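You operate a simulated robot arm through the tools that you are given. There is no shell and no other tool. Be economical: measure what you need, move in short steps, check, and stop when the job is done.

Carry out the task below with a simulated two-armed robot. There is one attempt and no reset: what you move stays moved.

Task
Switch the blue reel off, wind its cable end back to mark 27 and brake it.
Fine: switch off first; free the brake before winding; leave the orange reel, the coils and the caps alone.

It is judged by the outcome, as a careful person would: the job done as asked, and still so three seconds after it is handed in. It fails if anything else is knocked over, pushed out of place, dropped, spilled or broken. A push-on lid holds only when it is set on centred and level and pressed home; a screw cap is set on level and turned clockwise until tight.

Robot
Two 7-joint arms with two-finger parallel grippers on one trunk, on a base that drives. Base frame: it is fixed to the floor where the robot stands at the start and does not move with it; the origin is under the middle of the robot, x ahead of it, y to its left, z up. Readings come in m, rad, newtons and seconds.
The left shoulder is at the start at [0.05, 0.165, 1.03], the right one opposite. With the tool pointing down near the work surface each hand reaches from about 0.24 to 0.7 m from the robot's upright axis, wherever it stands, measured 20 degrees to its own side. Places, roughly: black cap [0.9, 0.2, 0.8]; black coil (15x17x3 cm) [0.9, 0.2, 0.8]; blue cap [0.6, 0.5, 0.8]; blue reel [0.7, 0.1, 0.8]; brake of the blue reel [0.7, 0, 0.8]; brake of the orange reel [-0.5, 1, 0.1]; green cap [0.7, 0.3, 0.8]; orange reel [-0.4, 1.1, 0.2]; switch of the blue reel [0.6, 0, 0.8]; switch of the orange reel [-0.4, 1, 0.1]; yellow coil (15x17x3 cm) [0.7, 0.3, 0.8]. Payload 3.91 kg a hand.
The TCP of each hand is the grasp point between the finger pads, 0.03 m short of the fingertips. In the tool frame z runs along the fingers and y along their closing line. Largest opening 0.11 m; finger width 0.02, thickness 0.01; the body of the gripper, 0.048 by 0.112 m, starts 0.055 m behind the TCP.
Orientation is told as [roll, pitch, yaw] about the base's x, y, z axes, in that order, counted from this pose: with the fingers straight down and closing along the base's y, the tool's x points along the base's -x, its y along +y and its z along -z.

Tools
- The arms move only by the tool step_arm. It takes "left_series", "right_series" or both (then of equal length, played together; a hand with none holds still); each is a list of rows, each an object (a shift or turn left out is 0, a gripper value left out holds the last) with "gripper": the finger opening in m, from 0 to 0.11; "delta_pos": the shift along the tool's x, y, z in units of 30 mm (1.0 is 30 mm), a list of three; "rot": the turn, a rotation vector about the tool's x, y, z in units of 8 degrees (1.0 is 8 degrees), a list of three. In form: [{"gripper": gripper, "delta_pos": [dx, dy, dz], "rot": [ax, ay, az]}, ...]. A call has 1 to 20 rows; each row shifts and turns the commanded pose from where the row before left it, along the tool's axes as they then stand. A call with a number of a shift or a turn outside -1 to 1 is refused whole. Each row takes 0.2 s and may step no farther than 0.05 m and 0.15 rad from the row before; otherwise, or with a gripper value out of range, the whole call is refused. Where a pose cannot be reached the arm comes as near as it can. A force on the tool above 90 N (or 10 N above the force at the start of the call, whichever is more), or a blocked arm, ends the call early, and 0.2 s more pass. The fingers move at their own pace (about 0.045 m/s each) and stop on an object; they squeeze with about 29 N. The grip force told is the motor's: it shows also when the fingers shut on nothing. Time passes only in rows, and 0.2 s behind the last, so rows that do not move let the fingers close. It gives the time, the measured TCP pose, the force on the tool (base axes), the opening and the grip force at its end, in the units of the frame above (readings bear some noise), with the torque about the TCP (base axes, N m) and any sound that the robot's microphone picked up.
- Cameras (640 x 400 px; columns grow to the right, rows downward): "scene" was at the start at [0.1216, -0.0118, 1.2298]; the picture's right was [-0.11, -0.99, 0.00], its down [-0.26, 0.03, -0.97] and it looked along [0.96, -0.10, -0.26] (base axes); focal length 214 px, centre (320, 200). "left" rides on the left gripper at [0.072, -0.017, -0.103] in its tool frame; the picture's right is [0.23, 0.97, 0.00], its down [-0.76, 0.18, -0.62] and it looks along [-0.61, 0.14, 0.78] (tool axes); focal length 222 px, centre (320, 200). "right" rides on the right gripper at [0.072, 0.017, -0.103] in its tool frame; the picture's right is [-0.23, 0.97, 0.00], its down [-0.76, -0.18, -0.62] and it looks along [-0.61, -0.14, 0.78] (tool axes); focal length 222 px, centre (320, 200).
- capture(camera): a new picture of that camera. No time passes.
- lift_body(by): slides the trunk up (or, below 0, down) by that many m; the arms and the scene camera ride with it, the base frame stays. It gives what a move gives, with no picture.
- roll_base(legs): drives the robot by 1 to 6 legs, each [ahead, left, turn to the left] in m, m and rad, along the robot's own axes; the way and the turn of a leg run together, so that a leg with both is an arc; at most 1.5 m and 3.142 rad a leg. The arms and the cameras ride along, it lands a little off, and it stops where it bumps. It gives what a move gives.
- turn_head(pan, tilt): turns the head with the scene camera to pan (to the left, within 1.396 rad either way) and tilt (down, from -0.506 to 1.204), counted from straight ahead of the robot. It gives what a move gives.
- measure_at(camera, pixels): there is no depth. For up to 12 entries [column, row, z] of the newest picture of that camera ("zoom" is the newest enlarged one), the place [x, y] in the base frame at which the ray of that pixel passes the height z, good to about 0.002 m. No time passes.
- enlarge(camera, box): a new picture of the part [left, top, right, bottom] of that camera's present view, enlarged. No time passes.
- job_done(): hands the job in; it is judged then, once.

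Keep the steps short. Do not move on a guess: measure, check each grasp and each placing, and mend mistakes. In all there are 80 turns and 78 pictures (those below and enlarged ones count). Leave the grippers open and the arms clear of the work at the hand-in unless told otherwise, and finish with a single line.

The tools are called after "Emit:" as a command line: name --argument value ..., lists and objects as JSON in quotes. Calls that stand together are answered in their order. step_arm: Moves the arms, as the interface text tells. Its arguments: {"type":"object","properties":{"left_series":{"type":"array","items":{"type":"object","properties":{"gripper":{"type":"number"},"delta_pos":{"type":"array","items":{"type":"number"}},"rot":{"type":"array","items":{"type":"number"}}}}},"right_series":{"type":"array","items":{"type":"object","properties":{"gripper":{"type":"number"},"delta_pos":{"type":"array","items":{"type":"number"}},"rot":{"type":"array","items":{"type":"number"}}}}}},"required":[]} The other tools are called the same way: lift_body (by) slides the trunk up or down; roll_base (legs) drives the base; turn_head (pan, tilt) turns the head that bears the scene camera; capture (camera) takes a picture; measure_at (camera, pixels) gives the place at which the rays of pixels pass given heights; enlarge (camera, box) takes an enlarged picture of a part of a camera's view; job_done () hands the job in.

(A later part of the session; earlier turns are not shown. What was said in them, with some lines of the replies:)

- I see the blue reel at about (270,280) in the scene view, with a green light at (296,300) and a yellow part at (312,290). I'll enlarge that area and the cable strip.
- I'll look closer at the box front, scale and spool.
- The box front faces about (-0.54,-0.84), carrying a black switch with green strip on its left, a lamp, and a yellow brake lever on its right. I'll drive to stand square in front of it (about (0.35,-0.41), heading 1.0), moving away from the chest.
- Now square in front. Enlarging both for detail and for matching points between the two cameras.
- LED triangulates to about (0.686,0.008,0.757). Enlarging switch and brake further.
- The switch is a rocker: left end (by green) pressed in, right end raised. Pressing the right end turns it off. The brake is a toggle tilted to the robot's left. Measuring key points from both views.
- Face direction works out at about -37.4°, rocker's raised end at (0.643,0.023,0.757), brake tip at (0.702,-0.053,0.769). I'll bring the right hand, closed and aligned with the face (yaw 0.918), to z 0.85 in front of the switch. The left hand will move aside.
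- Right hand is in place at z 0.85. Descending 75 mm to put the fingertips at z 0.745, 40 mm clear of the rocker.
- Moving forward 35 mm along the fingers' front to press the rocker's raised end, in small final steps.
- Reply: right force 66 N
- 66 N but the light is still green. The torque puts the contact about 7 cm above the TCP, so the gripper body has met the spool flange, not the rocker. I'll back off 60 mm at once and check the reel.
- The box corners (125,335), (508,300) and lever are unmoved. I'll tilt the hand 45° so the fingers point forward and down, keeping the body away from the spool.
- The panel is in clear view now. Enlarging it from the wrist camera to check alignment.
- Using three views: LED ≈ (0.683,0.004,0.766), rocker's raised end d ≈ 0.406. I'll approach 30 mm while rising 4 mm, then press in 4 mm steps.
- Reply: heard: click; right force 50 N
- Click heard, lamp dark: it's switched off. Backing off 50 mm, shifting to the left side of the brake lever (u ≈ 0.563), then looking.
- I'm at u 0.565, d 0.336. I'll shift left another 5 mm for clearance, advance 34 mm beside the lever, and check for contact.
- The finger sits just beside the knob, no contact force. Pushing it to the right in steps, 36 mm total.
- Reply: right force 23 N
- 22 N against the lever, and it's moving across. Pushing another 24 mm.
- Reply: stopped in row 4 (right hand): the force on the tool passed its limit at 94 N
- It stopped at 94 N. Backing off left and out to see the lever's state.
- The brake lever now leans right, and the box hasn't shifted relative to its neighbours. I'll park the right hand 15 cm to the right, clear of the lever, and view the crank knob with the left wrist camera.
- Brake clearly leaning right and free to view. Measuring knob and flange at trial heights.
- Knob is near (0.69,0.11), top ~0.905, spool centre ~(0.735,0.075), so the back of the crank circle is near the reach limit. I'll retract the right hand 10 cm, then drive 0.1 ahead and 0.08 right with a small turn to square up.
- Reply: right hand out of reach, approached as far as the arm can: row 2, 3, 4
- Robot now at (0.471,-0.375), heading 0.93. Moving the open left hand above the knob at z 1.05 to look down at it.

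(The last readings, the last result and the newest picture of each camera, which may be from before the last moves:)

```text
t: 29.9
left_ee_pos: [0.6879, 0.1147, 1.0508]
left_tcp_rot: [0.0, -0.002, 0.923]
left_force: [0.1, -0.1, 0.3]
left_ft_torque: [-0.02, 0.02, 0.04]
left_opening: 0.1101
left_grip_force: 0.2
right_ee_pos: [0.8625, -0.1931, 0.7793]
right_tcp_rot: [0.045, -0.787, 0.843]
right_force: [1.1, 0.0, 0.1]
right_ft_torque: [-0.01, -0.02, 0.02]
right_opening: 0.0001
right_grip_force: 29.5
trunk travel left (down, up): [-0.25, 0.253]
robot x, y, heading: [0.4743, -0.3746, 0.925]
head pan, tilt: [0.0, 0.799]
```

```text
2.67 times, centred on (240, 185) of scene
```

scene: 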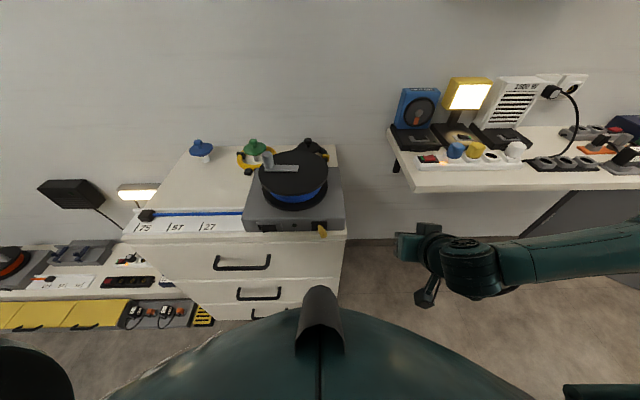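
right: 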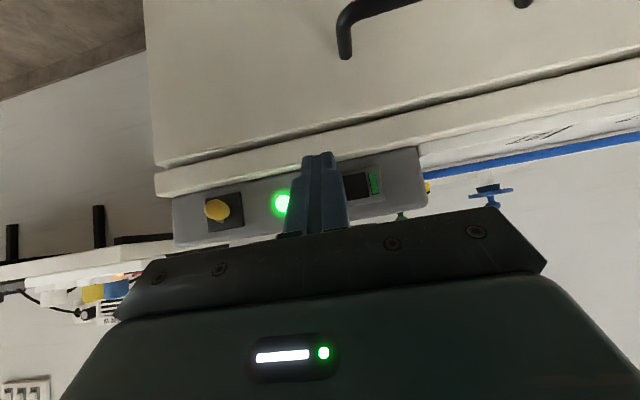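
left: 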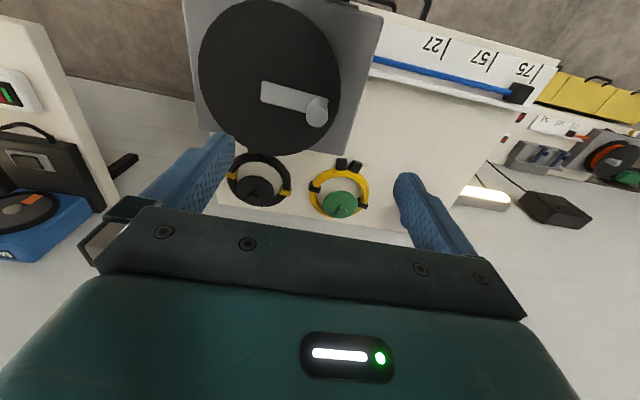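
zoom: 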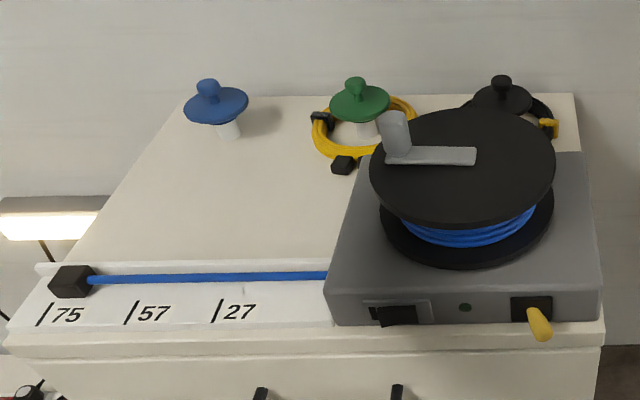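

Knob top at (317,108) in the left view, flange centre about (270,77). Triangulating with both.

Emit:
measure_at --camera "left" --pixels '[[317, 103, 0.88], [317, 103, 0.91], [317, 118, 0.86], [270, 77, 0.86], [198, 70, 0.86], [341, 85, 0.86], [277, 155, 0.86], [265, 0, 0.86], [510, 92, 0.75], [430, 45, 0.73]]'

Emit:
measure_at --camera "zoom" --pixels '[[393, 120, 0.88], [393, 120, 0.91], [400, 158, 0.86], [370, 165, 0.86], [555, 165, 0.86], [462, 220, 0.86], [465, 110, 0.86], [72, 282, 0.75], [72, 282, 0.73], [217, 310, 0.73], [45, 313, 0.73], [217, 310, 0.75]]'

```text
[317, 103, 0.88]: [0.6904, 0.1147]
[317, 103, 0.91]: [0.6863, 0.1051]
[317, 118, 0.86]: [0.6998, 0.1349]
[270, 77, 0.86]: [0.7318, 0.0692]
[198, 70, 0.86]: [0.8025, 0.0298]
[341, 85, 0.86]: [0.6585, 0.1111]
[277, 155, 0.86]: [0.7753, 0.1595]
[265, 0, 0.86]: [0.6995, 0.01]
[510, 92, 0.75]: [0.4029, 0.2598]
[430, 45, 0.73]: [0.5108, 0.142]
```

```text
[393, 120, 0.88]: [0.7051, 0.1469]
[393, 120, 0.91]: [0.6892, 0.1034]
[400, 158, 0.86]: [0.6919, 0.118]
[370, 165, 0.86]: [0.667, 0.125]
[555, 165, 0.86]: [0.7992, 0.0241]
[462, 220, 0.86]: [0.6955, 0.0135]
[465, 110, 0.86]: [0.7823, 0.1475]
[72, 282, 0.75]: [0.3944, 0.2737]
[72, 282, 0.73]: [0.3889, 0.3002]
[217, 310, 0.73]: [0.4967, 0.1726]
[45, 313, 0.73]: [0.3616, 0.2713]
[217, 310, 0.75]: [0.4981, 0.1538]
```

Knob top ≈ (0.687,0.107,0.908), spool centre ≈ (0.735,0.078), crank radius ≈ 0.056. Lowering the left hand over the knob, opening 0.07, TCP to z 0.91 so tips stay above the bar.

Emit:
step_arm --left_series '[{"gripper": 0.07, "delta_pos": [0.223, -0.13, 0.9]}, {"delta_pos": [0, 0, 0.9]}, {"delta_pos": [0, 0, 0.9]}, {}]'

Emit:
capture --camera "left"

Emit:
capture --camera "scene"

```text
t: 30.9
left_ee_pos: [0.6884, 0.1094, 0.9691]
left_tcp_rot: [-0.001, 0.0, 0.924]
left_force: [0.2, -0.1, -0.1]
left_ft_torque: [0.01, -0.01, 0.03]
left_opening: 0.0701
left_grip_force: 0.0
right_ee_pos: [0.863, -0.1912, 0.7802]
right_tcp_rot: [0.045, -0.787, 0.844]
right_force: [-0.6, -1.1, 0.8]
right_ft_torque: [-0.01, 0.0, 0.0]
right_opening: 0.0
right_grip_force: 29.7
trunk travel left (down, up): [-0.25, 0.253]
robot x, y, heading: [0.4742, -0.3744, 0.923]
head pan, tilt: [0.0, 0.799]
```

```text
38 pictures are left
```

left: 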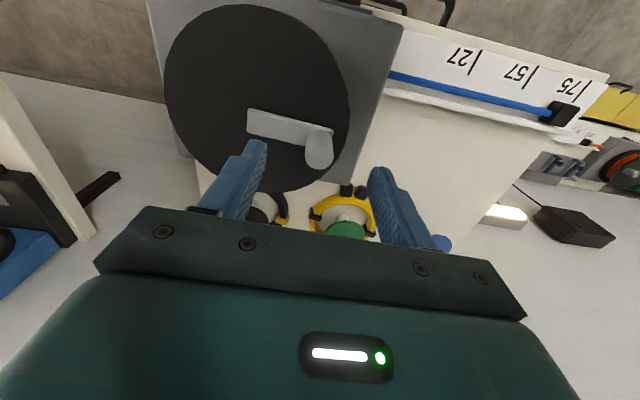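

```text
37 pictures are left
```

scene: 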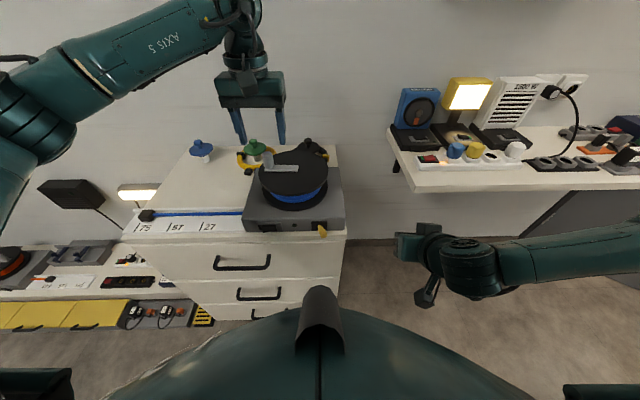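

Knob column 318 is midway between fingertips (255, 378). Re-measuring its top before descending.

Emit:
measure_at --camera "left" --pixels '[[318, 133, 0.908], [318, 133, 0.9], [318, 133, 0.915], [320, 162, 0.908]]'

```text
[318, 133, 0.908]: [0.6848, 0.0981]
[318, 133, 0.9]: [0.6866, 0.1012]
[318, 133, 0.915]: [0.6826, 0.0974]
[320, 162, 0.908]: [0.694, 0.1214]
```

I need to tell which end of the knob is the top; enlarging.

Emit:
enlarge --camera "left" --box '[230, 90, 400, 200]'

Emit:
measure_at --camera "left" --pixels '[[320, 155, 0.9], [320, 155, 0.908], [320, 155, 0.92], [317, 130, 0.87]]'

```text
3.64 times, centred on (315, 145) of left
```

zoom: 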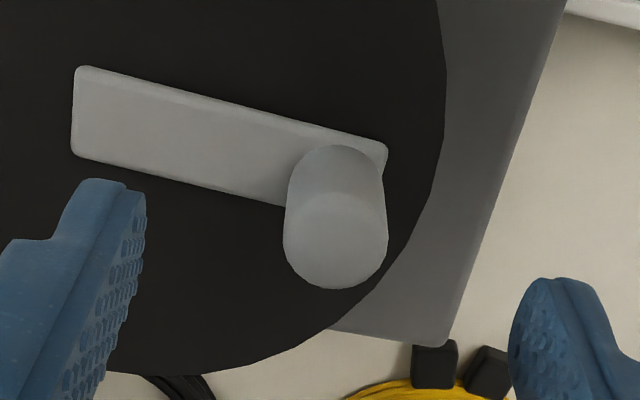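

```text
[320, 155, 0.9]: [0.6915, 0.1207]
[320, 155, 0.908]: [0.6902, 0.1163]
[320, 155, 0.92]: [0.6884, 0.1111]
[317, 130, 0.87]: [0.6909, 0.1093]
```

The top face is at (319,156), so the knob is at (0.692,0.118), top z ≈ 0.90. Correcting 9 mm forward and descending to z 0.905.

Emit:
step_arm --left_series '[{"delta_pos": [-0.3, 0.08, 0.7]}, {"delta_pos": [0, 0, 0.7]}, {"delta_pos": [0, 0, 0.73]}, {}]'

Emit:
enlarge --camera "left" --box '[200, 70, 420, 230]'

Emit:
enlarge --camera "scene" --box '[200, 90, 350, 200]'

```text
t: 31.9
left_ee_pos: [0.6926, 0.116, 0.9051]
left_tcp_rot: [0.001, 0.0, 0.924]
left_force: [0.6, 0.5, 0.1]
left_ft_torque: [-0.01, 0.03, -0.01]
left_opening: 0.0702
left_grip_force: 0.1
right_ee_pos: [0.8642, -0.1929, 0.7794]
right_tcp_rot: [0.046, -0.788, 0.845]
right_force: [-0.1, -1.2, 0.0]
right_ft_torque: [0.0, -0.01, -0.03]
right_opening: 0.0002
right_grip_force: 29.5
trunk travel left (down, up): [-0.25, 0.253]
robot x, y, heading: [0.4728, -0.3743, 0.918]
head pan, tilt: [0.0, 0.799]
```

```text
2.50 times, centred on (310, 150) of left
```

zoom: 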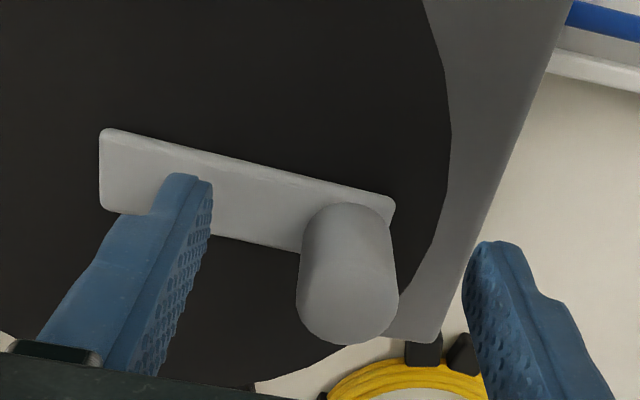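

```text
3.64 times, centred on (275, 145) of scene
```

zoom: 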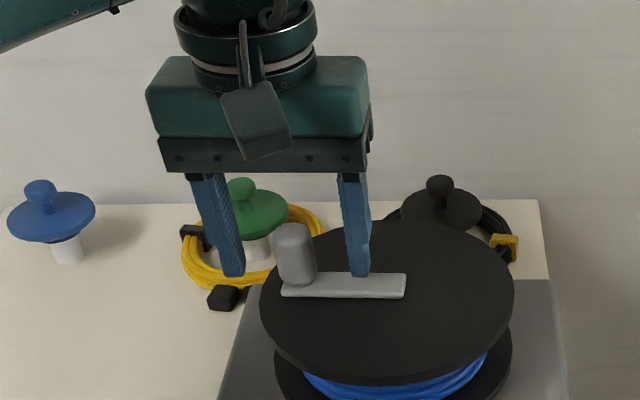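

The fingers straddle the knob. Closing on it.

Emit:
step_arm --left_series '[{"gripper": 0.0}, {}, {}, {}]'

Emit:
enlarge --camera "left" --box '[200, 70, 420, 230]'

```text
t: 32.9
left_ee_pos: [0.6918, 0.1189, 0.9059]
left_tcp_rot: [0.001, 0.001, 0.925]
left_force: [-4.9, 4.7, 0.9]
left_ft_torque: [-0.01, 0.19, 0.0]
left_opening: 0.0248
left_grip_force: 45.3
right_ee_pos: [0.8616, -0.1925, 0.7795]
right_tcp_rot: [0.046, -0.788, 0.845]
right_force: [-0.1, 0.3, -0.1]
right_ft_torque: [-0.03, 0.02, 0.02]
right_opening: 0.0002
right_grip_force: 28.8
trunk travel left (down, up): [-0.25, 0.253]
robot x, y, heading: [0.4748, -0.3761, 0.921]
head pan, tilt: [0.0, 0.799]
```

```text
2.50 times, centred on (310, 150) of left
```

zoom: 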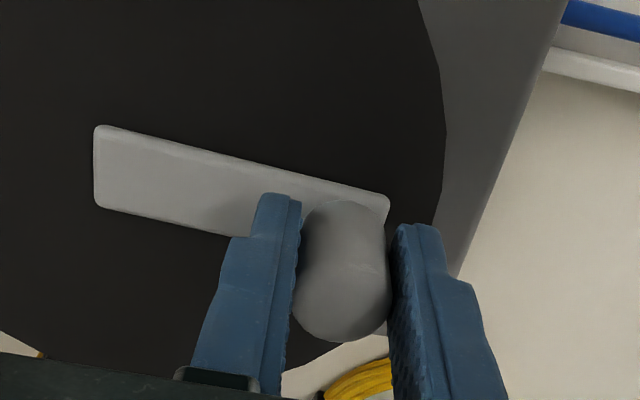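

Gripped (25 mm). Testing: a 20° arc toward the robot (counter-clockwise from above), then checking force and cable end.

Emit:
step_arm --left_series '[{"delta_pos": [0.34, 0.02, 0]}, {"delta_pos": [0.34, -0.08, 0]}, {}]'

Emit:
enlarge --camera "scene" --box '[120, 120, 360, 250]'

```text
t: 33.7
left_ee_pos: [0.6826, 0.0996, 0.9051]
left_tcp_rot: [0.0, 0.002, 0.92]
left_force: [0.0, 1.1, 0.5]
left_ft_torque: [0.02, 0.0, 0.02]
left_opening: 0.0
left_grip_force: 37.2
right_ee_pos: [0.8635, -0.1925, 0.7804]
right_tcp_rot: [0.046, -0.787, 0.845]
right_force: [-0.5, -0.1, 0.1]
right_ft_torque: [-0.02, 0.01, 0.0]
right_opening: 0.0002
right_grip_force: 29.1
trunk travel left (down, up): [-0.25, 0.253]
robot x, y, heading: [0.4728, -0.3775, 0.917]
head pan, tilt: [0.0, 0.799]
```

```text
2.67 times, centred on (240, 185) of scene
```

zoom: 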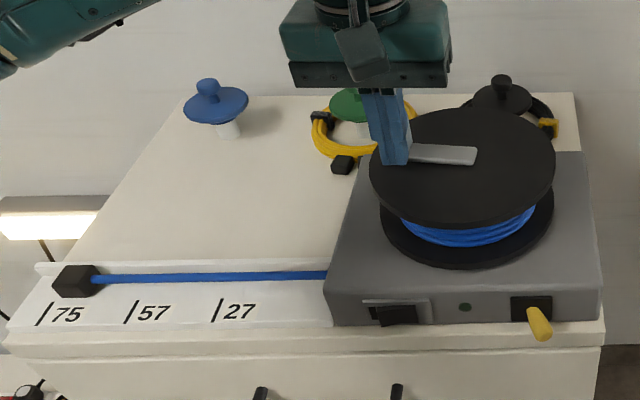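

The fingers slipped off the knob along their open direction, but the cable end moved from col 72 to 76 toward 27, so this direction winds it and the brake is free. I'll lift, open, and turn the hand -90° so the pads push the knob tangentially, then rotate with the crank.

Emit:
step_arm --left_series '[{"delta_pos": [0, 0, -1]}, {"delta_pos": [0, 0, -1]}, {"gripper": 0.07, "rot": [0, 0, 0.9375]}, {"rot": [0, 0, 0.9375]}, {"rot": [0, 0, 0.9375]}, {"rot": [0, 0, 0.9375]}, {"rot": [0, 0, 0.9375]}, {"rot": [0, 0, 0.9375]}, {"rot": [0, 0, 0.9375]}, {"rot": [0, 0, 0.9375]}, {"rot": [0, 0, 0.9375]}, {"rot": [0, 0, 0.9375]}, {"rot": [0, 0, 0.9375]}, {"rot": [0, 0, 0.9375]}, {}]'

Emit:
capture --camera "left"

Emit:
enlarge --camera "scene" --box '[200, 90, 350, 200]'

```text
t: 36.9
left_ee_pos: [0.6817, 0.0993, 0.9669]
left_tcp_rot: [0.0, -0.002, 0.074]
left_force: [-0.8, -0.5, -0.3]
left_ft_torque: [0.01, -0.01, -0.01]
left_opening: 0.0698
left_grip_force: 0.0
left hand out of reach, approached as far as the arm can: row 9, 10, 11, 12, 13, 14
right_ee_pos: [0.8634, -0.1927, 0.7794]
right_tcp_rot: [0.047, -0.787, 0.845]
right_force: [0.2, 0.5, -1.0]
right_ft_torque: [0.0, 0.01, 0.0]
right_opening: 0.0001
right_grip_force: 29.2
trunk travel left (down, up): [-0.25, 0.253]
robot x, y, heading: [0.4735, -0.3756, 0.915]
head pan, tilt: [0.0, 0.799]
```

```text
31 pictures are left
```

left: 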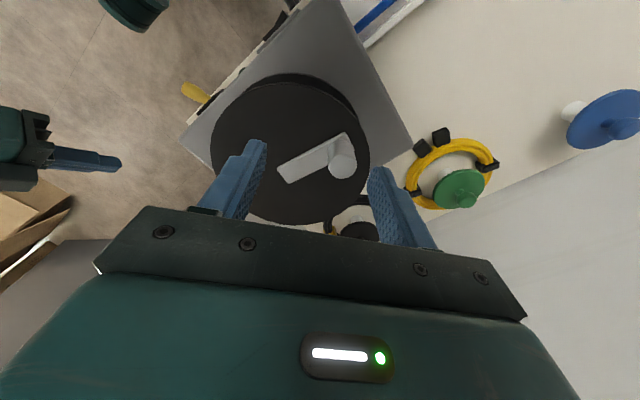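

```text
3.64 times, centred on (275, 145) of scene
```

zoom: 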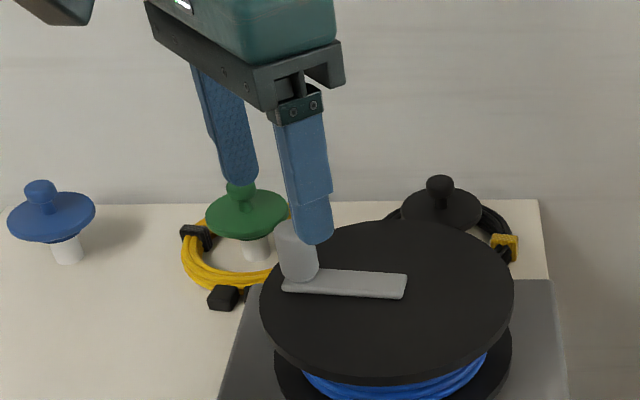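

The wrist limits at yaw 0.07 (49° turned), but that still gives a good tangential push over ~190° of crank if I rotate along. Measuring the knob top at (342,167) from here.

Emit:
enlarge --camera "left" --box '[240, 100, 400, 220]'

Emit:
measure_at --camera "left" --pixels '[[342, 167, 0.9], [340, 163, 0.9], [342, 170, 0.9], [290, 152, 0.86]]'

```text
3.33 times, centred on (320, 160) of left
```

zoom: 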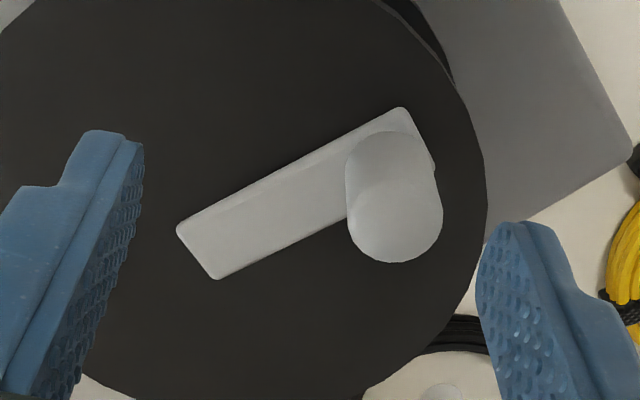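

```text
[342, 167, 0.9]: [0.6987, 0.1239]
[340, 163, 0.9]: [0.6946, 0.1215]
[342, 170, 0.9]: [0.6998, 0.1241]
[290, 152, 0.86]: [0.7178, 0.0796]
```

Knob ≈ (0.695,0.120). Before moving I need to know if the commanded yaw was clamped at the limit: a test turn back of 8°.

Emit:
step_arm --left_series '[{"rot": [0, 0, -1]}, {}]'

```text
t: 37.5
left_ee_pos: [0.6819, 0.1, 0.9667]
left_tcp_rot: [0.001, -0.002, 0.211]
left_force: [0.3, 0.1, -0.6]
left_ft_torque: [0.0, 0.0, 0.01]
left_opening: 0.07
left_grip_force: 0.0
right_ee_pos: [0.8628, -0.1924, 0.7799]
right_tcp_rot: [0.045, -0.788, 0.845]
right_force: [-0.3, 0.2, 0.1]
right_ft_torque: [0.0, 0.02, -0.01]
right_opening: 0.0
right_grip_force: 28.7
trunk travel left (down, up): [-0.25, 0.253]
robot x, y, heading: [0.4722, -0.3746, 0.915]
head pan, tilt: [0.0, 0.799]
```

The command is clamped to the reached pose, good. Setting yaw to 0.11, centring over the knob, descending to 0.905.

Emit:
step_arm --left_series '[{"rot": [0, 0, 0.7]}, {"delta_pos": [-0.49, 0.615, 0]}, {"delta_pos": [0, 0, 0.7]}, {"delta_pos": [0, 0, 0.7]}, {"delta_pos": [0, 0, 0.66]}, {}]'

Emit:
enlarge --camera "left" --box '[200, 70, 420, 230]'

```text
t: 38.9
left_ee_pos: [0.6891, 0.1109, 0.9051]
left_tcp_rot: [0.0, -0.001, 0.115]
left_force: [-0.2, 0.3, 0.6]
left_ft_torque: [0.01, -0.01, -0.02]
left_opening: 0.0699
left_grip_force: 0.1
left hand out of reach, approached as far as the arm can: row 2
right_ee_pos: [0.8627, -0.1927, 0.7794]
right_tcp_rot: [0.046, -0.788, 0.846]
right_force: [0.1, 0.4, 0.6]
right_ft_torque: [0.0, 0.02, 0.02]
right_opening: 0.0001
right_grip_force: 28.7
trunk travel left (down, up): [-0.25, 0.253]
robot x, y, heading: [0.4765, -0.3731, 0.92]
head pan, tilt: [0.0, 0.799]
```

```text
2.50 times, centred on (310, 150) of left
```

zoom: 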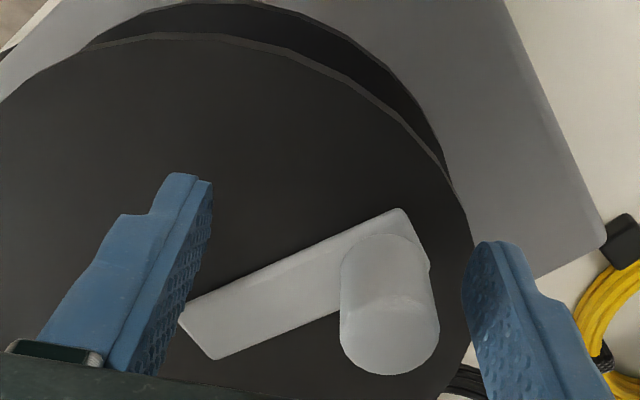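

The arm stopped 9 mm short there, limited by the wrist. Easing yaw to 0.30 and re-centring onto the knob at about (0.697,0.122).

Emit:
step_arm --left_series '[{"rot": [0, 0, -0.66]}, {"rot": [0, 0, -0.66]}, {"delta_pos": [-0.363, 0.27, 0]}, {}]'

Emit:
enlarge --camera "left" --box '[200, 70, 420, 230]'

```text
t: 39.9
left_ee_pos: [0.6955, 0.1216, 0.9048]
left_tcp_rot: [-0.001, -0.002, 0.298]
left_force: [-0.7, 0.4, 0.9]
left_ft_torque: [0.01, 0.01, 0.01]
left_opening: 0.0699
left_grip_force: 0.1
right_ee_pos: [0.863, -0.1922, 0.7805]
right_tcp_rot: [0.045, -0.787, 0.846]
right_force: [0.1, 0.0, -0.6]
right_ft_torque: [0.01, 0.01, 0.02]
right_opening: 0.0001
right_grip_force: 29.2
trunk travel left (down, up): [-0.25, 0.253]
robot x, y, heading: [0.4672, -0.3771, 0.924]
head pan, tilt: [0.0, 0.799]
```

```text
2.50 times, centred on (310, 150) of left
```

zoom: 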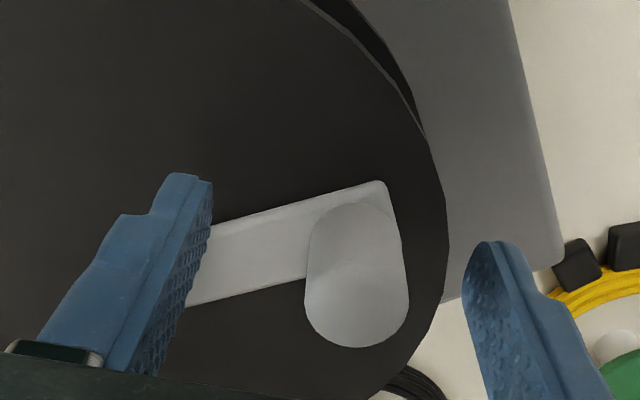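

Knob is centred between the pads. Closing.

Emit:
step_arm --left_series '[{"gripper": 0.0}, {}, {}, {}]'

```text
t: 40.9
left_ee_pos: [0.6933, 0.1227, 0.905]
left_tcp_rot: [0.002, 0.0, 0.304]
left_force: [-9.4, 13.3, 3.7]
left_ft_torque: [-0.01, 0.41, 0.22]
left_opening: 0.0244
left_grip_force: 44.6
right_ee_pos: [0.8629, -0.1917, 0.7798]
right_tcp_rot: [0.044, -0.788, 0.847]
right_force: [1.1, -0.1, 0.8]
right_ft_torque: [0.02, 0.02, -0.04]
right_opening: 0.0
right_grip_force: 29.2
trunk travel left (down, up): [-0.25, 0.253]
robot x, y, heading: [0.4686, -0.3766, 0.926]
head pan, tilt: [0.0, 0.799]
```

Gripped at 24 mm. Pushing 18 mm along the tangent and reading the force.

Emit:
step_arm --left_series '[{"delta_pos": [0.166, -0.111, 0]}, {"delta_pos": [0.16, -0.125, 0]}, {"delta_pos": [0.15, -0.14, 0]}]'

Emit:
enlarge --camera "scene" --box '[120, 120, 360, 250]'

```text
t: 41.7
left_ee_pos: [0.6878, 0.1179, 0.9041]
left_tcp_rot: [0.007, -0.013, 0.314]
left_force: [23.0, 58.5, 1.2]
left_ft_torque: [-0.35, -0.48, -0.08]
left_opening: 0.0246
left_grip_force: 44.5
right_ee_pos: [0.8637, -0.1892, 0.7786]
right_tcp_rot: [0.04, -0.783, 0.846]
right_force: [0.2, 0.6, -0.4]
right_ft_torque: [-0.01, 0.0, 0.01]
right_opening: 0.0003
right_grip_force: 29.0
trunk travel left (down, up): [-0.25, 0.253]
robot x, y, heading: [0.4715, -0.3713, 0.924]
head pan, tilt: [0.0, 0.799]
```

```text
2.67 times, centred on (240, 185) of scene
```

zoom: 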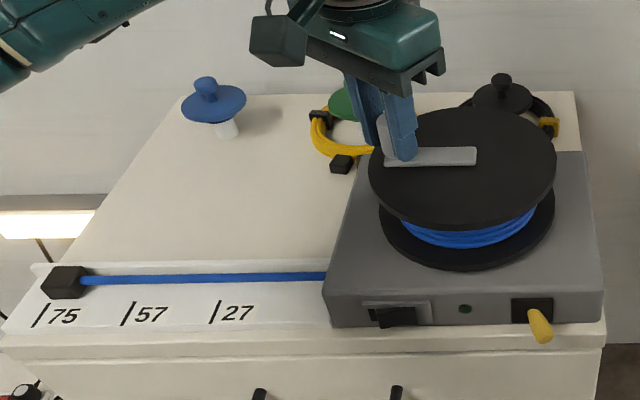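

62 N resistance and the cable end went slightly outward (block-to-75 gap smaller), so this direction unwinds against the end stop. Winding is clockwise. Testing the other way with the same grip.

Emit:
step_arm --left_series '[{"delta_pos": [-0.25, 0.2, 0]}, {"delta_pos": [-0.25, 0.18, 0]}, {"delta_pos": [-0.25, 0.17, 0]}, {"delta_pos": [-0.25, 0.12, 0]}, {"delta_pos": [-0.25, 0.1, 0]}, {}]'

Emit:
enlarge --camera "scene" --box '[120, 120, 360, 250]'

```text
t: 43.1
left_ee_pos: [0.7146, 0.1387, 0.9041]
left_tcp_rot: [-0.003, -0.003, 0.294]
left_force: [-8.9, 0.2, -7.3]
left_ft_torque: [0.54, -0.1, -0.46]
left_opening: 0.0244
left_grip_force: 44.9
right_ee_pos: [0.8634, -0.1923, 0.7795]
right_tcp_rot: [0.043, -0.787, 0.846]
right_force: [-0.5, -0.1, 0.0]
right_ft_torque: [0.01, -0.02, -0.01]
right_opening: 0.0001
right_grip_force: 28.9
trunk travel left (down, up): [-0.25, 0.253]
robot x, y, heading: [0.4716, -0.3766, 0.919]
head pan, tilt: [0.0, 0.799]
```

```text
2.67 times, centred on (240, 185) of scene
```

zoom: 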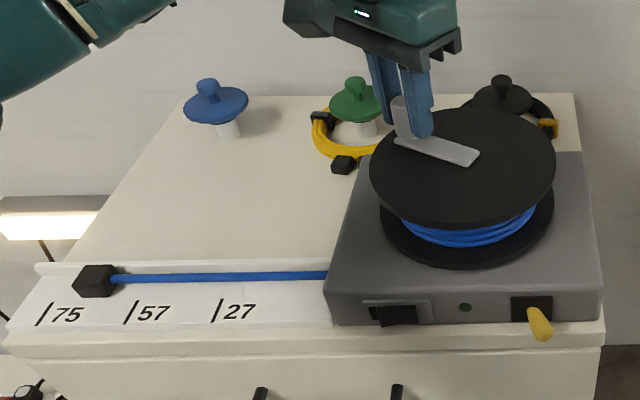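

It winds: the block went from col ~70 to 95 for ~30° of turn, force only ~9 N, and with this hand angle the push gets better as it goes. About 165° remain. Cranking 80° more clockwise along the circle centred (0.740,0.084), radius 0.060.

Emit:
step_arm --left_series '[{"delta_pos": [-0.35, 0.015, 0]}, {"delta_pos": [-0.347, -0.04, 0]}, {"delta_pos": [-0.338, -0.103, 0]}, {"delta_pos": [-0.31, -0.161, 0]}, {"delta_pos": [-0.282, -0.208, 0]}, {"delta_pos": [-0.238, -0.258, 0]}, {"delta_pos": [-0.189, -0.295, 0]}, {"delta_pos": [-0.139, -0.321, 0]}, {}]'

Emit:
enlarge --camera "scene" --box '[120, 120, 360, 250]'

```text
t: 45.1
left_ee_pos: [0.7971, 0.1259, 0.9044]
left_tcp_rot: [0.008, -0.019, 0.302]
left_force: [44.9, 50.5, 8.3]
left_ft_torque: [-0.58, 0.64, -1.0]
left_opening: 0.0237
left_grip_force: 45.0
right_ee_pos: [0.8659, -0.1907, 0.7777]
right_tcp_rot: [0.046, -0.782, 0.842]
right_force: [-0.3, 0.0, -0.5]
right_ft_torque: [0.03, 0.01, 0.03]
right_opening: 0.0
right_grip_force: 29.0
trunk travel left (down, up): [-0.25, 0.253]
robot x, y, heading: [0.4753, -0.38, 0.923]
head pan, tilt: [0.0, 0.799]
```

```text
2.67 times, centred on (240, 185) of scene
```

zoom: 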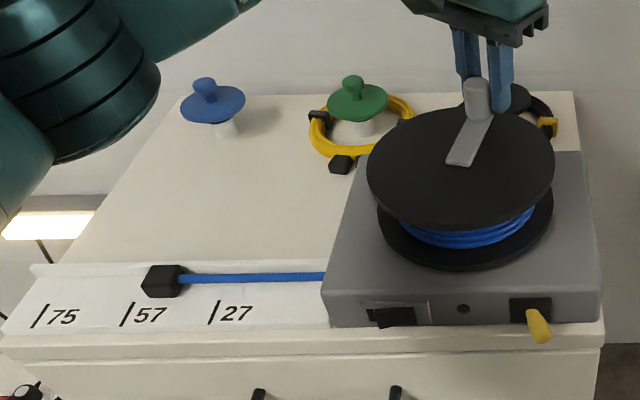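

The block is at col 161, target ≈ 230. There's a 68 N outward force, so my circle was off. Refitted: centre (0.750,0.089), radius 0.060. First relieve to that circle, then crank 40° more.

Emit:
step_arm --left_series '[{"delta_pos": [-0.3, 0.194, 0]}, {"delta_pos": [-0.103, -0.335, 0]}, {"delta_pos": [-0.04, -0.347, 0]}, {"delta_pos": [0.016, -0.347, 0]}, {"delta_pos": [0.079, -0.338, 0]}, {}]'

Emit:
enlarge --camera "scene" --box '[120, 120, 360, 250]'

```text
t: 46.5
left_ee_pos: [0.7999, 0.0818, 0.9034]
left_tcp_rot: [0.001, 0.003, 0.301]
left_force: [-4.0, 5.5, 5.6]
left_ft_torque: [0.05, 0.21, -0.31]
left_opening: 0.0243
left_grip_force: 44.6
left hand out of reach, approached as far as the arm can: row 1
right_ee_pos: [0.8629, -0.1937, 0.7793]
right_tcp_rot: [0.045, -0.789, 0.848]
right_force: [0.3, 0.1, 0.5]
right_ft_torque: [0.0, -0.02, -0.01]
right_opening: 0.0002
right_grip_force: 28.8
trunk travel left (down, up): [-0.25, 0.253]
robot x, y, heading: [0.4726, -0.3744, 0.919]
head pan, tilt: [0.0, 0.799]
```

```text
2.67 times, centred on (240, 185) of scene
```

zoom: 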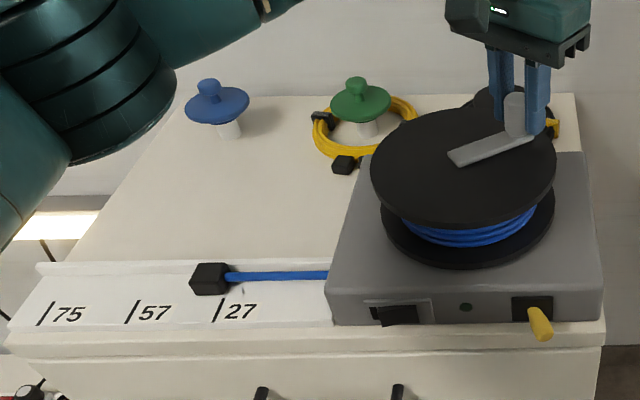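

Force is low now; block front centre at ~206, the 27 tick extends to ~224 at that row. About 20° more: moving 18°, then inspecting closely.

Emit:
step_arm --left_series '[{"delta_pos": [0.103, -0.293, 0]}, {"delta_pos": [0.15, -0.275, 0]}, {}]'

Emit:
enlarge --camera "scene" --box '[125, 200, 255, 250]'

```text
t: 47.3
left_ee_pos: [0.7995, 0.0632, 0.9029]
left_tcp_rot: [0.001, 0.002, 0.3]
left_force: [-13.4, 7.4, 0.9]
left_ft_torque: [0.15, 0.73, -0.18]
left_opening: 0.0245
left_grip_force: 45.1
right_ee_pos: [0.8628, -0.1915, 0.7805]
right_tcp_rot: [0.043, -0.786, 0.846]
right_force: [0.6, -0.1, 0.7]
right_ft_torque: [-0.02, 0.01, 0.02]
right_opening: 0.0
right_grip_force: 29.0
trunk travel left (down, up): [-0.25, 0.253]
robot x, y, heading: [0.473, -0.3733, 0.925]
head pan, tilt: [0.0, 0.799]
```

```text
4.92 times, centred on (190, 225) of scene
```

zoom: 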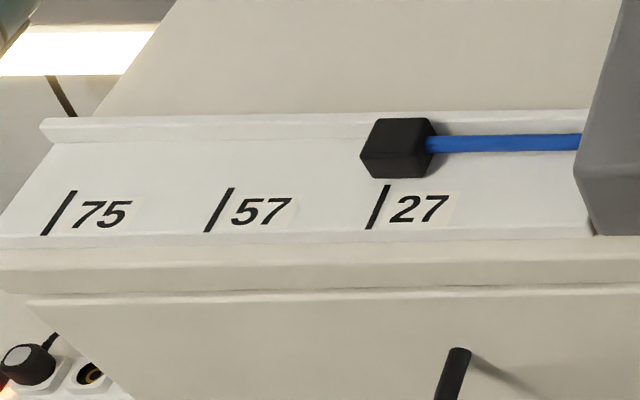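

Close now. Enlarging more around the block and the tick.

Emit:
enlarge --camera "scene" --box '[190, 218, 222, 250]'

Emit:
capture --camera "left"

```text
12.50 times, centred on (206, 234) of scene
```

zoom: 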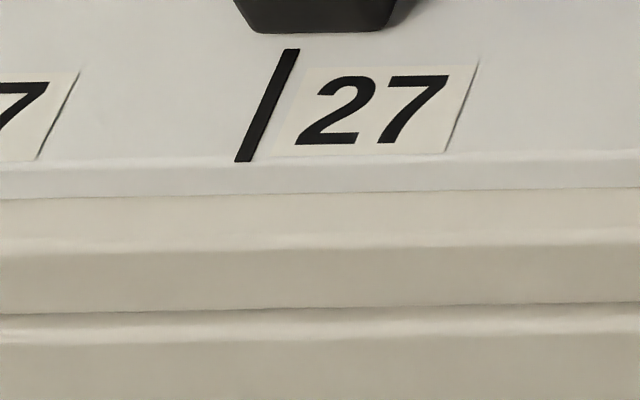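

```text
20 pictures are left
```

left: 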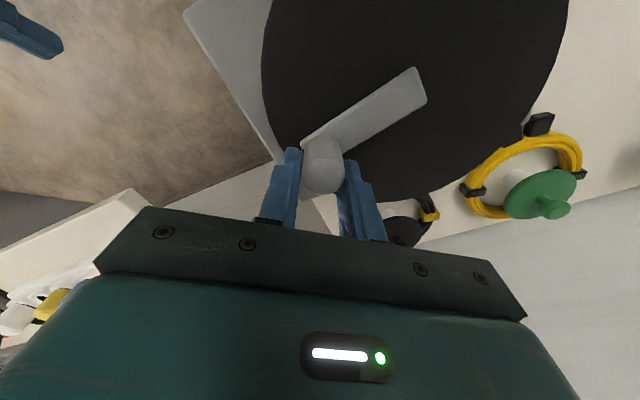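

By the block's front-bottom edge (255–388, centre ~320) versus the tick extended to that row (~301), the block is ~4 mm past. Checking the block itself for any pointer line.

Emit:
enlarge --camera "scene" --box '[186, 216, 234, 248]'

Emit:
measure_at --camera "zoom" --pixels '[[320, 200, 0.745]]'

```text
12.50 times, centred on (210, 232) of scene
```

zoom: 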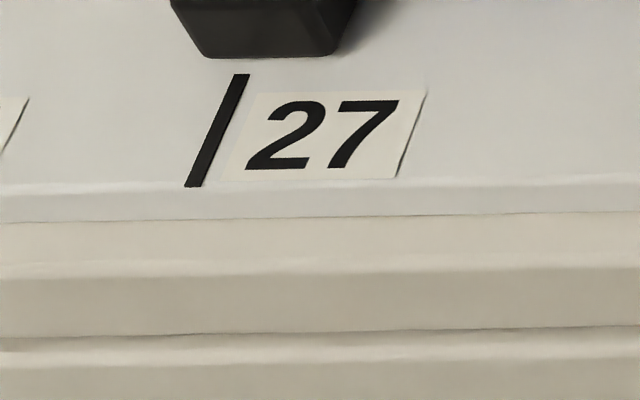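

```text
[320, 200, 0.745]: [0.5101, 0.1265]
```

Verifying that offset in metres.

Emit:
measure_at --camera "zoom" --pixels '[[195, 187, 0.745], [242, 75, 0.745], [205, 57, 0.745], [330, 55, 0.745], [205, 57, 0.75], [330, 55, 0.75]]'

Emit:
enlarge --camera "scene" --box '[180, 190, 244, 240]'

```text
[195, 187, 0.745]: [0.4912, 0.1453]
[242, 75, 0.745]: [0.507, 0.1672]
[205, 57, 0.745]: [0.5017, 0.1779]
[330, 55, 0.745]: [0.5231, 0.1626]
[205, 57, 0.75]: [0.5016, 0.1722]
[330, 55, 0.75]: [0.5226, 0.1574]
```

```text
8.00 times, centred on (212, 215) of scene
```

zoom: 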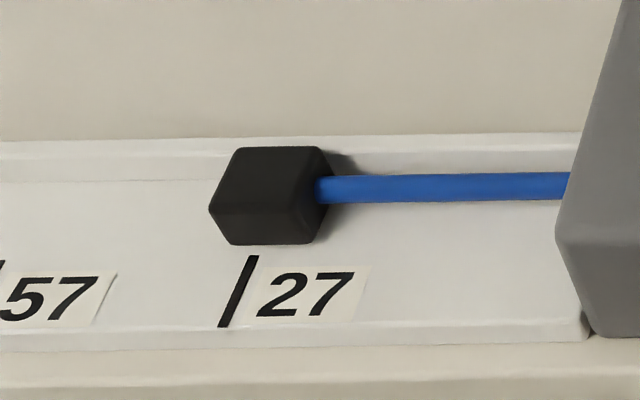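

Tick at u 0.301, block centre at 0.303–0.306: 2–5 mm past. Backing the crank ~4 mm.

Emit:
step_arm --left_series '[{"delta_pos": [-0.066, 0.125, 0]}, {}, {}]'

Emit:
enlarge --camera "scene" --box '[180, 195, 240, 245]'

```text
t: 48.1
left_ee_pos: [0.8004, 0.0652, 0.9044]
left_tcp_rot: [-0.002, 0.005, 0.298]
left_force: [-13.7, -4.2, -9.9]
left_ft_torque: [-0.12, 0.85, 0.42]
left_opening: 0.0246
left_grip_force: 45.0
right_ee_pos: [0.8629, -0.1933, 0.7799]
right_tcp_rot: [0.046, -0.787, 0.845]
right_force: [-0.4, -0.2, 0.3]
right_ft_torque: [0.02, 0.0, -0.02]
right_opening: 0.0001
right_grip_force: 29.4
trunk travel left (down, up): [-0.25, 0.253]
robot x, y, heading: [0.4734, -0.3769, 0.921]
head pan, tilt: [0.0, 0.799]
```

```text
8.00 times, centred on (210, 220) of scene
```

zoom: 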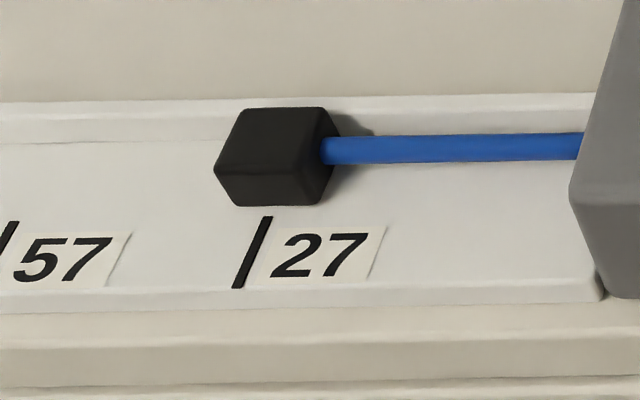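

Block edge centre 277 vs tick 271: within 2 mm. Keeping the left grip as a hold, I'll bring the right hand to the lever's right side: back 36 mm, then left 135 mm.

Emit:
step_arm --right_series '[{"delta_pos": [0.42, 0, -0.42]}, {"delta_pos": [0.42, 0, -0.42]}, {"delta_pos": [0, 0.9, 0]}, {"delta_pos": [0, 0.9, 0]}, {"delta_pos": [0, 0.9, 0]}, {"delta_pos": [0, 0.9, 0]}, {"delta_pos": [0, 0.9, 0]}, {}]'

Emit:
enlarge --camera "right" --box '[160, 100, 480, 250]'

Emit:
enlarge --camera "scene" --box '[230, 120, 420, 260]'

```text
t: 49.9
left_ee_pos: [0.8016, 0.0661, 0.9041]
left_tcp_rot: [0.001, 0.001, 0.297]
left_force: [-10.1, -3.0, -17.6]
left_ft_torque: [0.06, 0.32, 0.35]
left_opening: 0.0246
left_grip_force: 45.2
right_ee_pos: [0.7591, -0.104, 0.7851]
right_tcp_rot: [0.046, -0.786, 0.845]
right_force: [0.7, 0.2, 0.0]
right_ft_torque: [-0.01, 0.0, 0.02]
right_opening: 0.0
right_grip_force: 29.2
right hand out of reach, approached as far as the arm can: row 1, 2
trunk travel left (down, up): [-0.25, 0.253]
robot x, y, heading: [0.4724, -0.3758, 0.921]
head pan, tilt: [0.0, 0.799]
```

```text
2.00 times, centred on (320, 175) of right
```

zoom: 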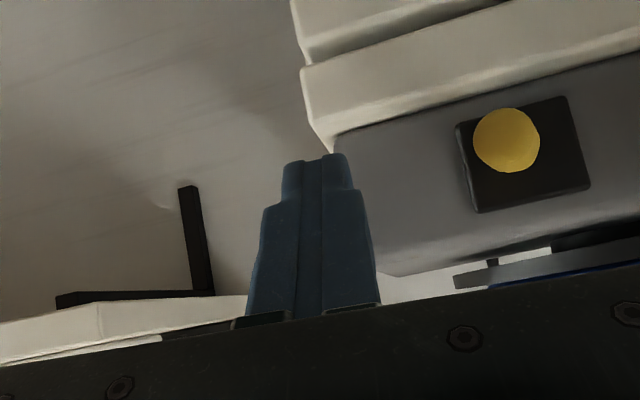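

```text
2.86 times, centred on (325, 190) of scene
```

zoom: 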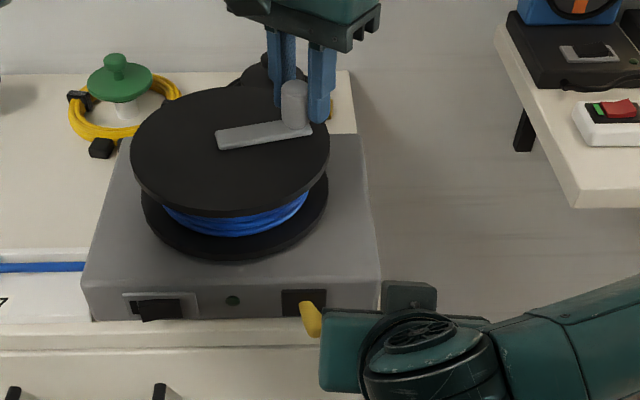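

The right hand sits at u 0.666, just right of the lever, no contact. Sweeping left 45 mm in 9 mm steps against the lever.

Emit:
step_arm --right_series '[{"delta_pos": [0.03, 0.3, -0.03]}, {"delta_pos": [0.03, 0.3, -0.03]}, {"delta_pos": [0.03, 0.3, -0.03]}, {"delta_pos": [0.02, 0.3, -0.02]}, {"delta_pos": [0.02, 0.3, -0.02]}]'

Emit:
enlarge --camera "right" --box '[160, 100, 480, 250]'

```text
t: 51.1
left_ee_pos: [0.8011, 0.0674, 0.9044]
left_tcp_rot: [-0.001, 0.0, 0.297]
left_force: [-8.3, -1.6, -17.4]
left_ft_torque: [0.16, -0.11, 0.23]
left_opening: 0.0247
left_grip_force: 45.1
right_ee_pos: [0.7216, -0.0802, 0.7864]
right_tcp_rot: [0.047, -0.788, 0.843]
right_force: [0.1, -0.9, 0.3]
right_ft_torque: [0.01, -0.01, 0.04]
right_opening: 0.0
right_grip_force: 29.2
trunk travel left (down, up): [-0.25, 0.253]
robot x, y, heading: [0.4726, -0.3724, 0.926]
head pan, tilt: [0.0, 0.799]
```

```text
2.00 times, centred on (320, 175) of right
```

zoom: 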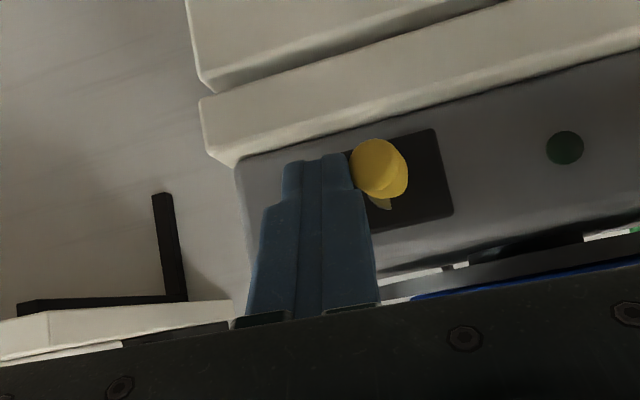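

The finger is at the lever with no load now; it may be about to flip. Continuing 18 mm more.

Emit:
step_arm --right_series '[{"delta_pos": [0, 0.2, 0]}, {"delta_pos": [0, 0.2, 0]}, {"delta_pos": [0, 0.2, 0]}]'

Emit:
enlarge --camera "right" --box '[160, 100, 480, 250]'

```text
t: 51.9
left_ee_pos: [0.8015, 0.0663, 0.9045]
left_tcp_rot: [0.004, 0.001, 0.3]
left_force: [-12.3, 8.4, -22.5]
left_ft_torque: [-0.11, -0.92, -0.27]
left_opening: 0.0242
left_grip_force: 45.2
right_ee_pos: [0.7117, -0.0733, 0.7861]
right_tcp_rot: [0.033, -0.788, 0.843]
right_force: [18.1, -31.7, 12.6]
right_ft_torque: [-0.24, -0.39, -0.69]
right_opening: 0.0001
right_grip_force: 29.0
trunk travel left (down, up): [-0.25, 0.253]
robot x, y, heading: [0.472, -0.3753, 0.922]
head pan, tilt: [0.0, 0.799]
```

```text
2.00 times, centred on (320, 175) of right
```

zoom: 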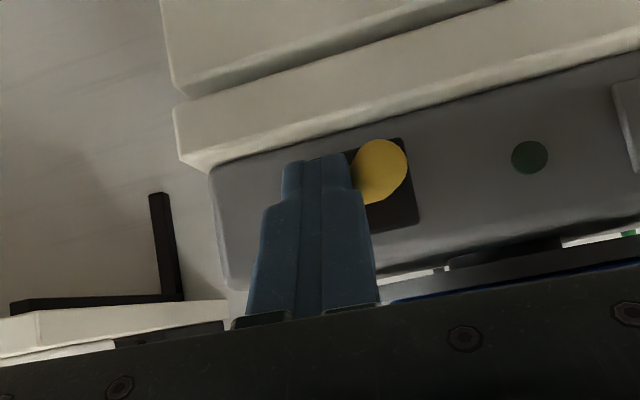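

38 N on the lever, hand at u 0.610. Pushing another ~13 mm of command.

Emit:
step_arm --right_series '[{"delta_pos": [0, 0.15, 0]}, {"delta_pos": [0, 0.15, 0]}, {"delta_pos": [0, 0.15, 0]}]'

Emit:
step_arm --right_series '[{"delta_pos": [0, -0.6, 0]}, {"delta_pos": [0, -0.9, 0]}, {"delta_pos": [0, -0.5, 0]}, {}]'

Emit:
enlarge --camera "scene" --box '[290, 200, 350, 250]'

Emit:
enlarge --camera "right" --box '[160, 100, 480, 250]'

```text
t: 52.6
left_ee_pos: [0.8011, 0.0668, 0.9049]
left_tcp_rot: [0.003, 0.003, 0.302]
left_force: [2.2, 0.4, 1.0]
left_ft_torque: [-0.88, -0.07, -0.08]
left_opening: 0.0244
left_grip_force: 45.0
right_ee_pos: [0.711, -0.0715, 0.7853]
right_tcp_rot: [-0.001, -0.789, 0.844]
right_force: [3.8, -13.1, 7.6]
right_ft_torque: [-0.03, -0.13, -0.2]
right_opening: 0.0
right_grip_force: 28.5
trunk travel left (down, up): [-0.25, 0.253]
robot x, y, heading: [0.4726, -0.3727, 0.923]
head pan, tilt: [0.0, 0.799]
stopped in row 3 (right hand): the force on the tool passed its limit at 94 N (the readings are from after the stop); the commanded pose is now the measured one
```

```text
t: 53.6
left_ee_pos: [0.8031, 0.0663, 0.9042]
left_tcp_rot: [0.003, 0.002, 0.302]
left_force: [6.8, -9.6, 9.1]
left_ft_torque: [-0.88, 0.27, 0.41]
left_opening: 0.0244
left_grip_force: 45.4
right_ee_pos: [0.7548, -0.1111, 0.7862]
right_tcp_rot: [0.005, -0.789, 0.844]
right_force: [1.1, 0.5, 0.0]
right_ft_torque: [-0.01, 0.0, 0.0]
right_opening: 0.0
right_grip_force: 29.1
trunk travel left (down, up): [-0.25, 0.253]
robot x, y, heading: [0.4759, -0.3723, 0.917]
head pan, tilt: [0.0, 0.799]
```

```text
8.00 times, centred on (320, 225) of scene
```

zoom: 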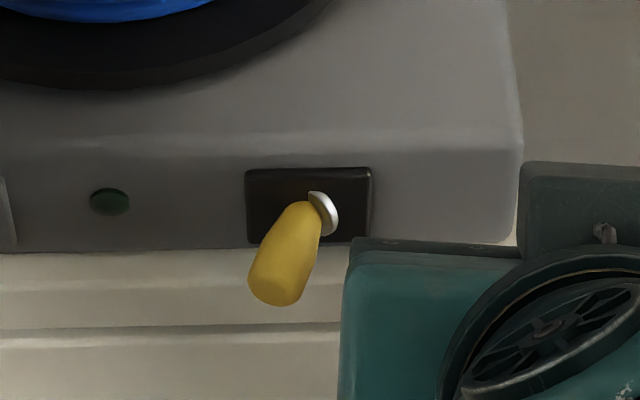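

```text
2.00 times, centred on (320, 175) of right
```

zoom: 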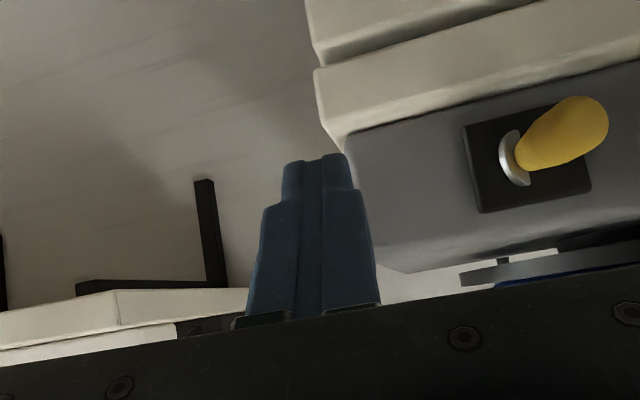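

The lever leans left again, as it was at first. Now releasing the knob, lifting the left hand away, and opening both grippers (the right after moving further clear).

Emit:
step_arm --left_series '[{"gripper": 0.06}, {}, {"delta_pos": [0, 0, -0.8]}, {"delta_pos": [0, 0, -1]}, {"delta_pos": [0, 0, -1]}, {"delta_pos": [0, 0, -1]}, {"delta_pos": [0, 0, -1], "gripper": 0.11}, {"delta_pos": [0.5, 0, -1]}, {"delta_pos": [0.5, 0, -1]}, {}]' --right_series '[{}, {"delta_pos": [0, -0.9, 0]}, {"delta_pos": [0, -0.9, 0]}, {"delta_pos": [0, -0.9, 0]}, {"delta_pos": [0, -0.9, 0]}, {"gripper": 0.11}, {}, {}, {}, {}]'

Emit:
capture --camera "scene"

Emit:
enlarge --camera "scene" --box '[180, 195, 240, 245]'

```text
t: 55.8
left_ee_pos: [0.7721, 0.059, 1.1088]
left_tcp_rot: [0.005, 0.003, 0.303]
left_force: [0.4, 0.6, 0.1]
left_ft_torque: [-0.02, 0.0, 0.04]
left_opening: 0.11
left_grip_force: 0.1
right_ee_pos: [0.8365, -0.1813, 0.7842]
right_tcp_rot: [0.0, -0.787, 0.847]
right_force: [-0.6, 0.4, -0.5]
right_ft_torque: [0.01, -0.01, 0.01]
right_opening: 0.1049
right_grip_force: 0.0
trunk travel left (down, up): [-0.25, 0.253]
robot x, y, heading: [0.4723, -0.3718, 0.924]
head pan, tilt: [0.0, 0.799]
```

```text
10 pictures are left
```

scene: 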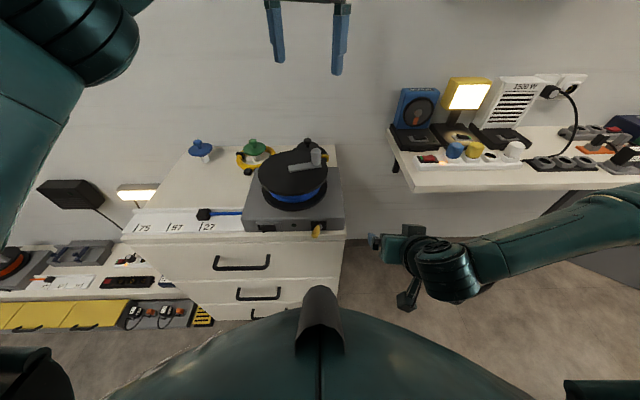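

```text
8.00 times, centred on (210, 220) of scene
```

zoom: 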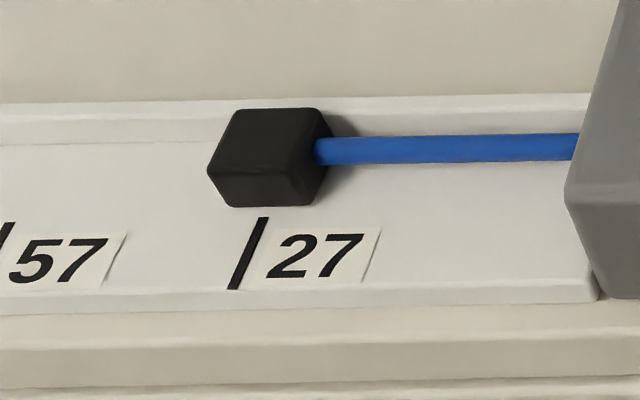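

Block centre 270 vs tick 267: about 1 mm from mark 27. One last check of the switch, brake and surroundings.

Emit:
enlarge --camera "scene" --box '[180, 125, 360, 245]'

```text
3.33 times, centred on (270, 185) of scene
```

zoom: 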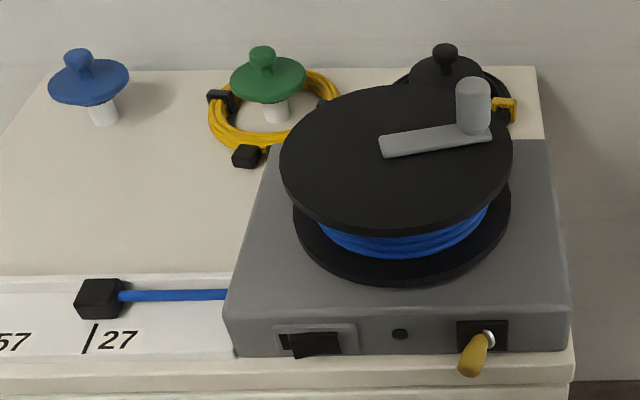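

The lamp is dark, the brake lever is over, the cable end is at 27, and the caps and coils are in place. Handing in.

Emit:
job_done

```text
The job is handed in.
```

The blue reel is switched off, its cable end is at mark 27 (within about 1–2 mm by camera), and its brake lever is back in the braked position; the orange reel, coils and caps were not touched.
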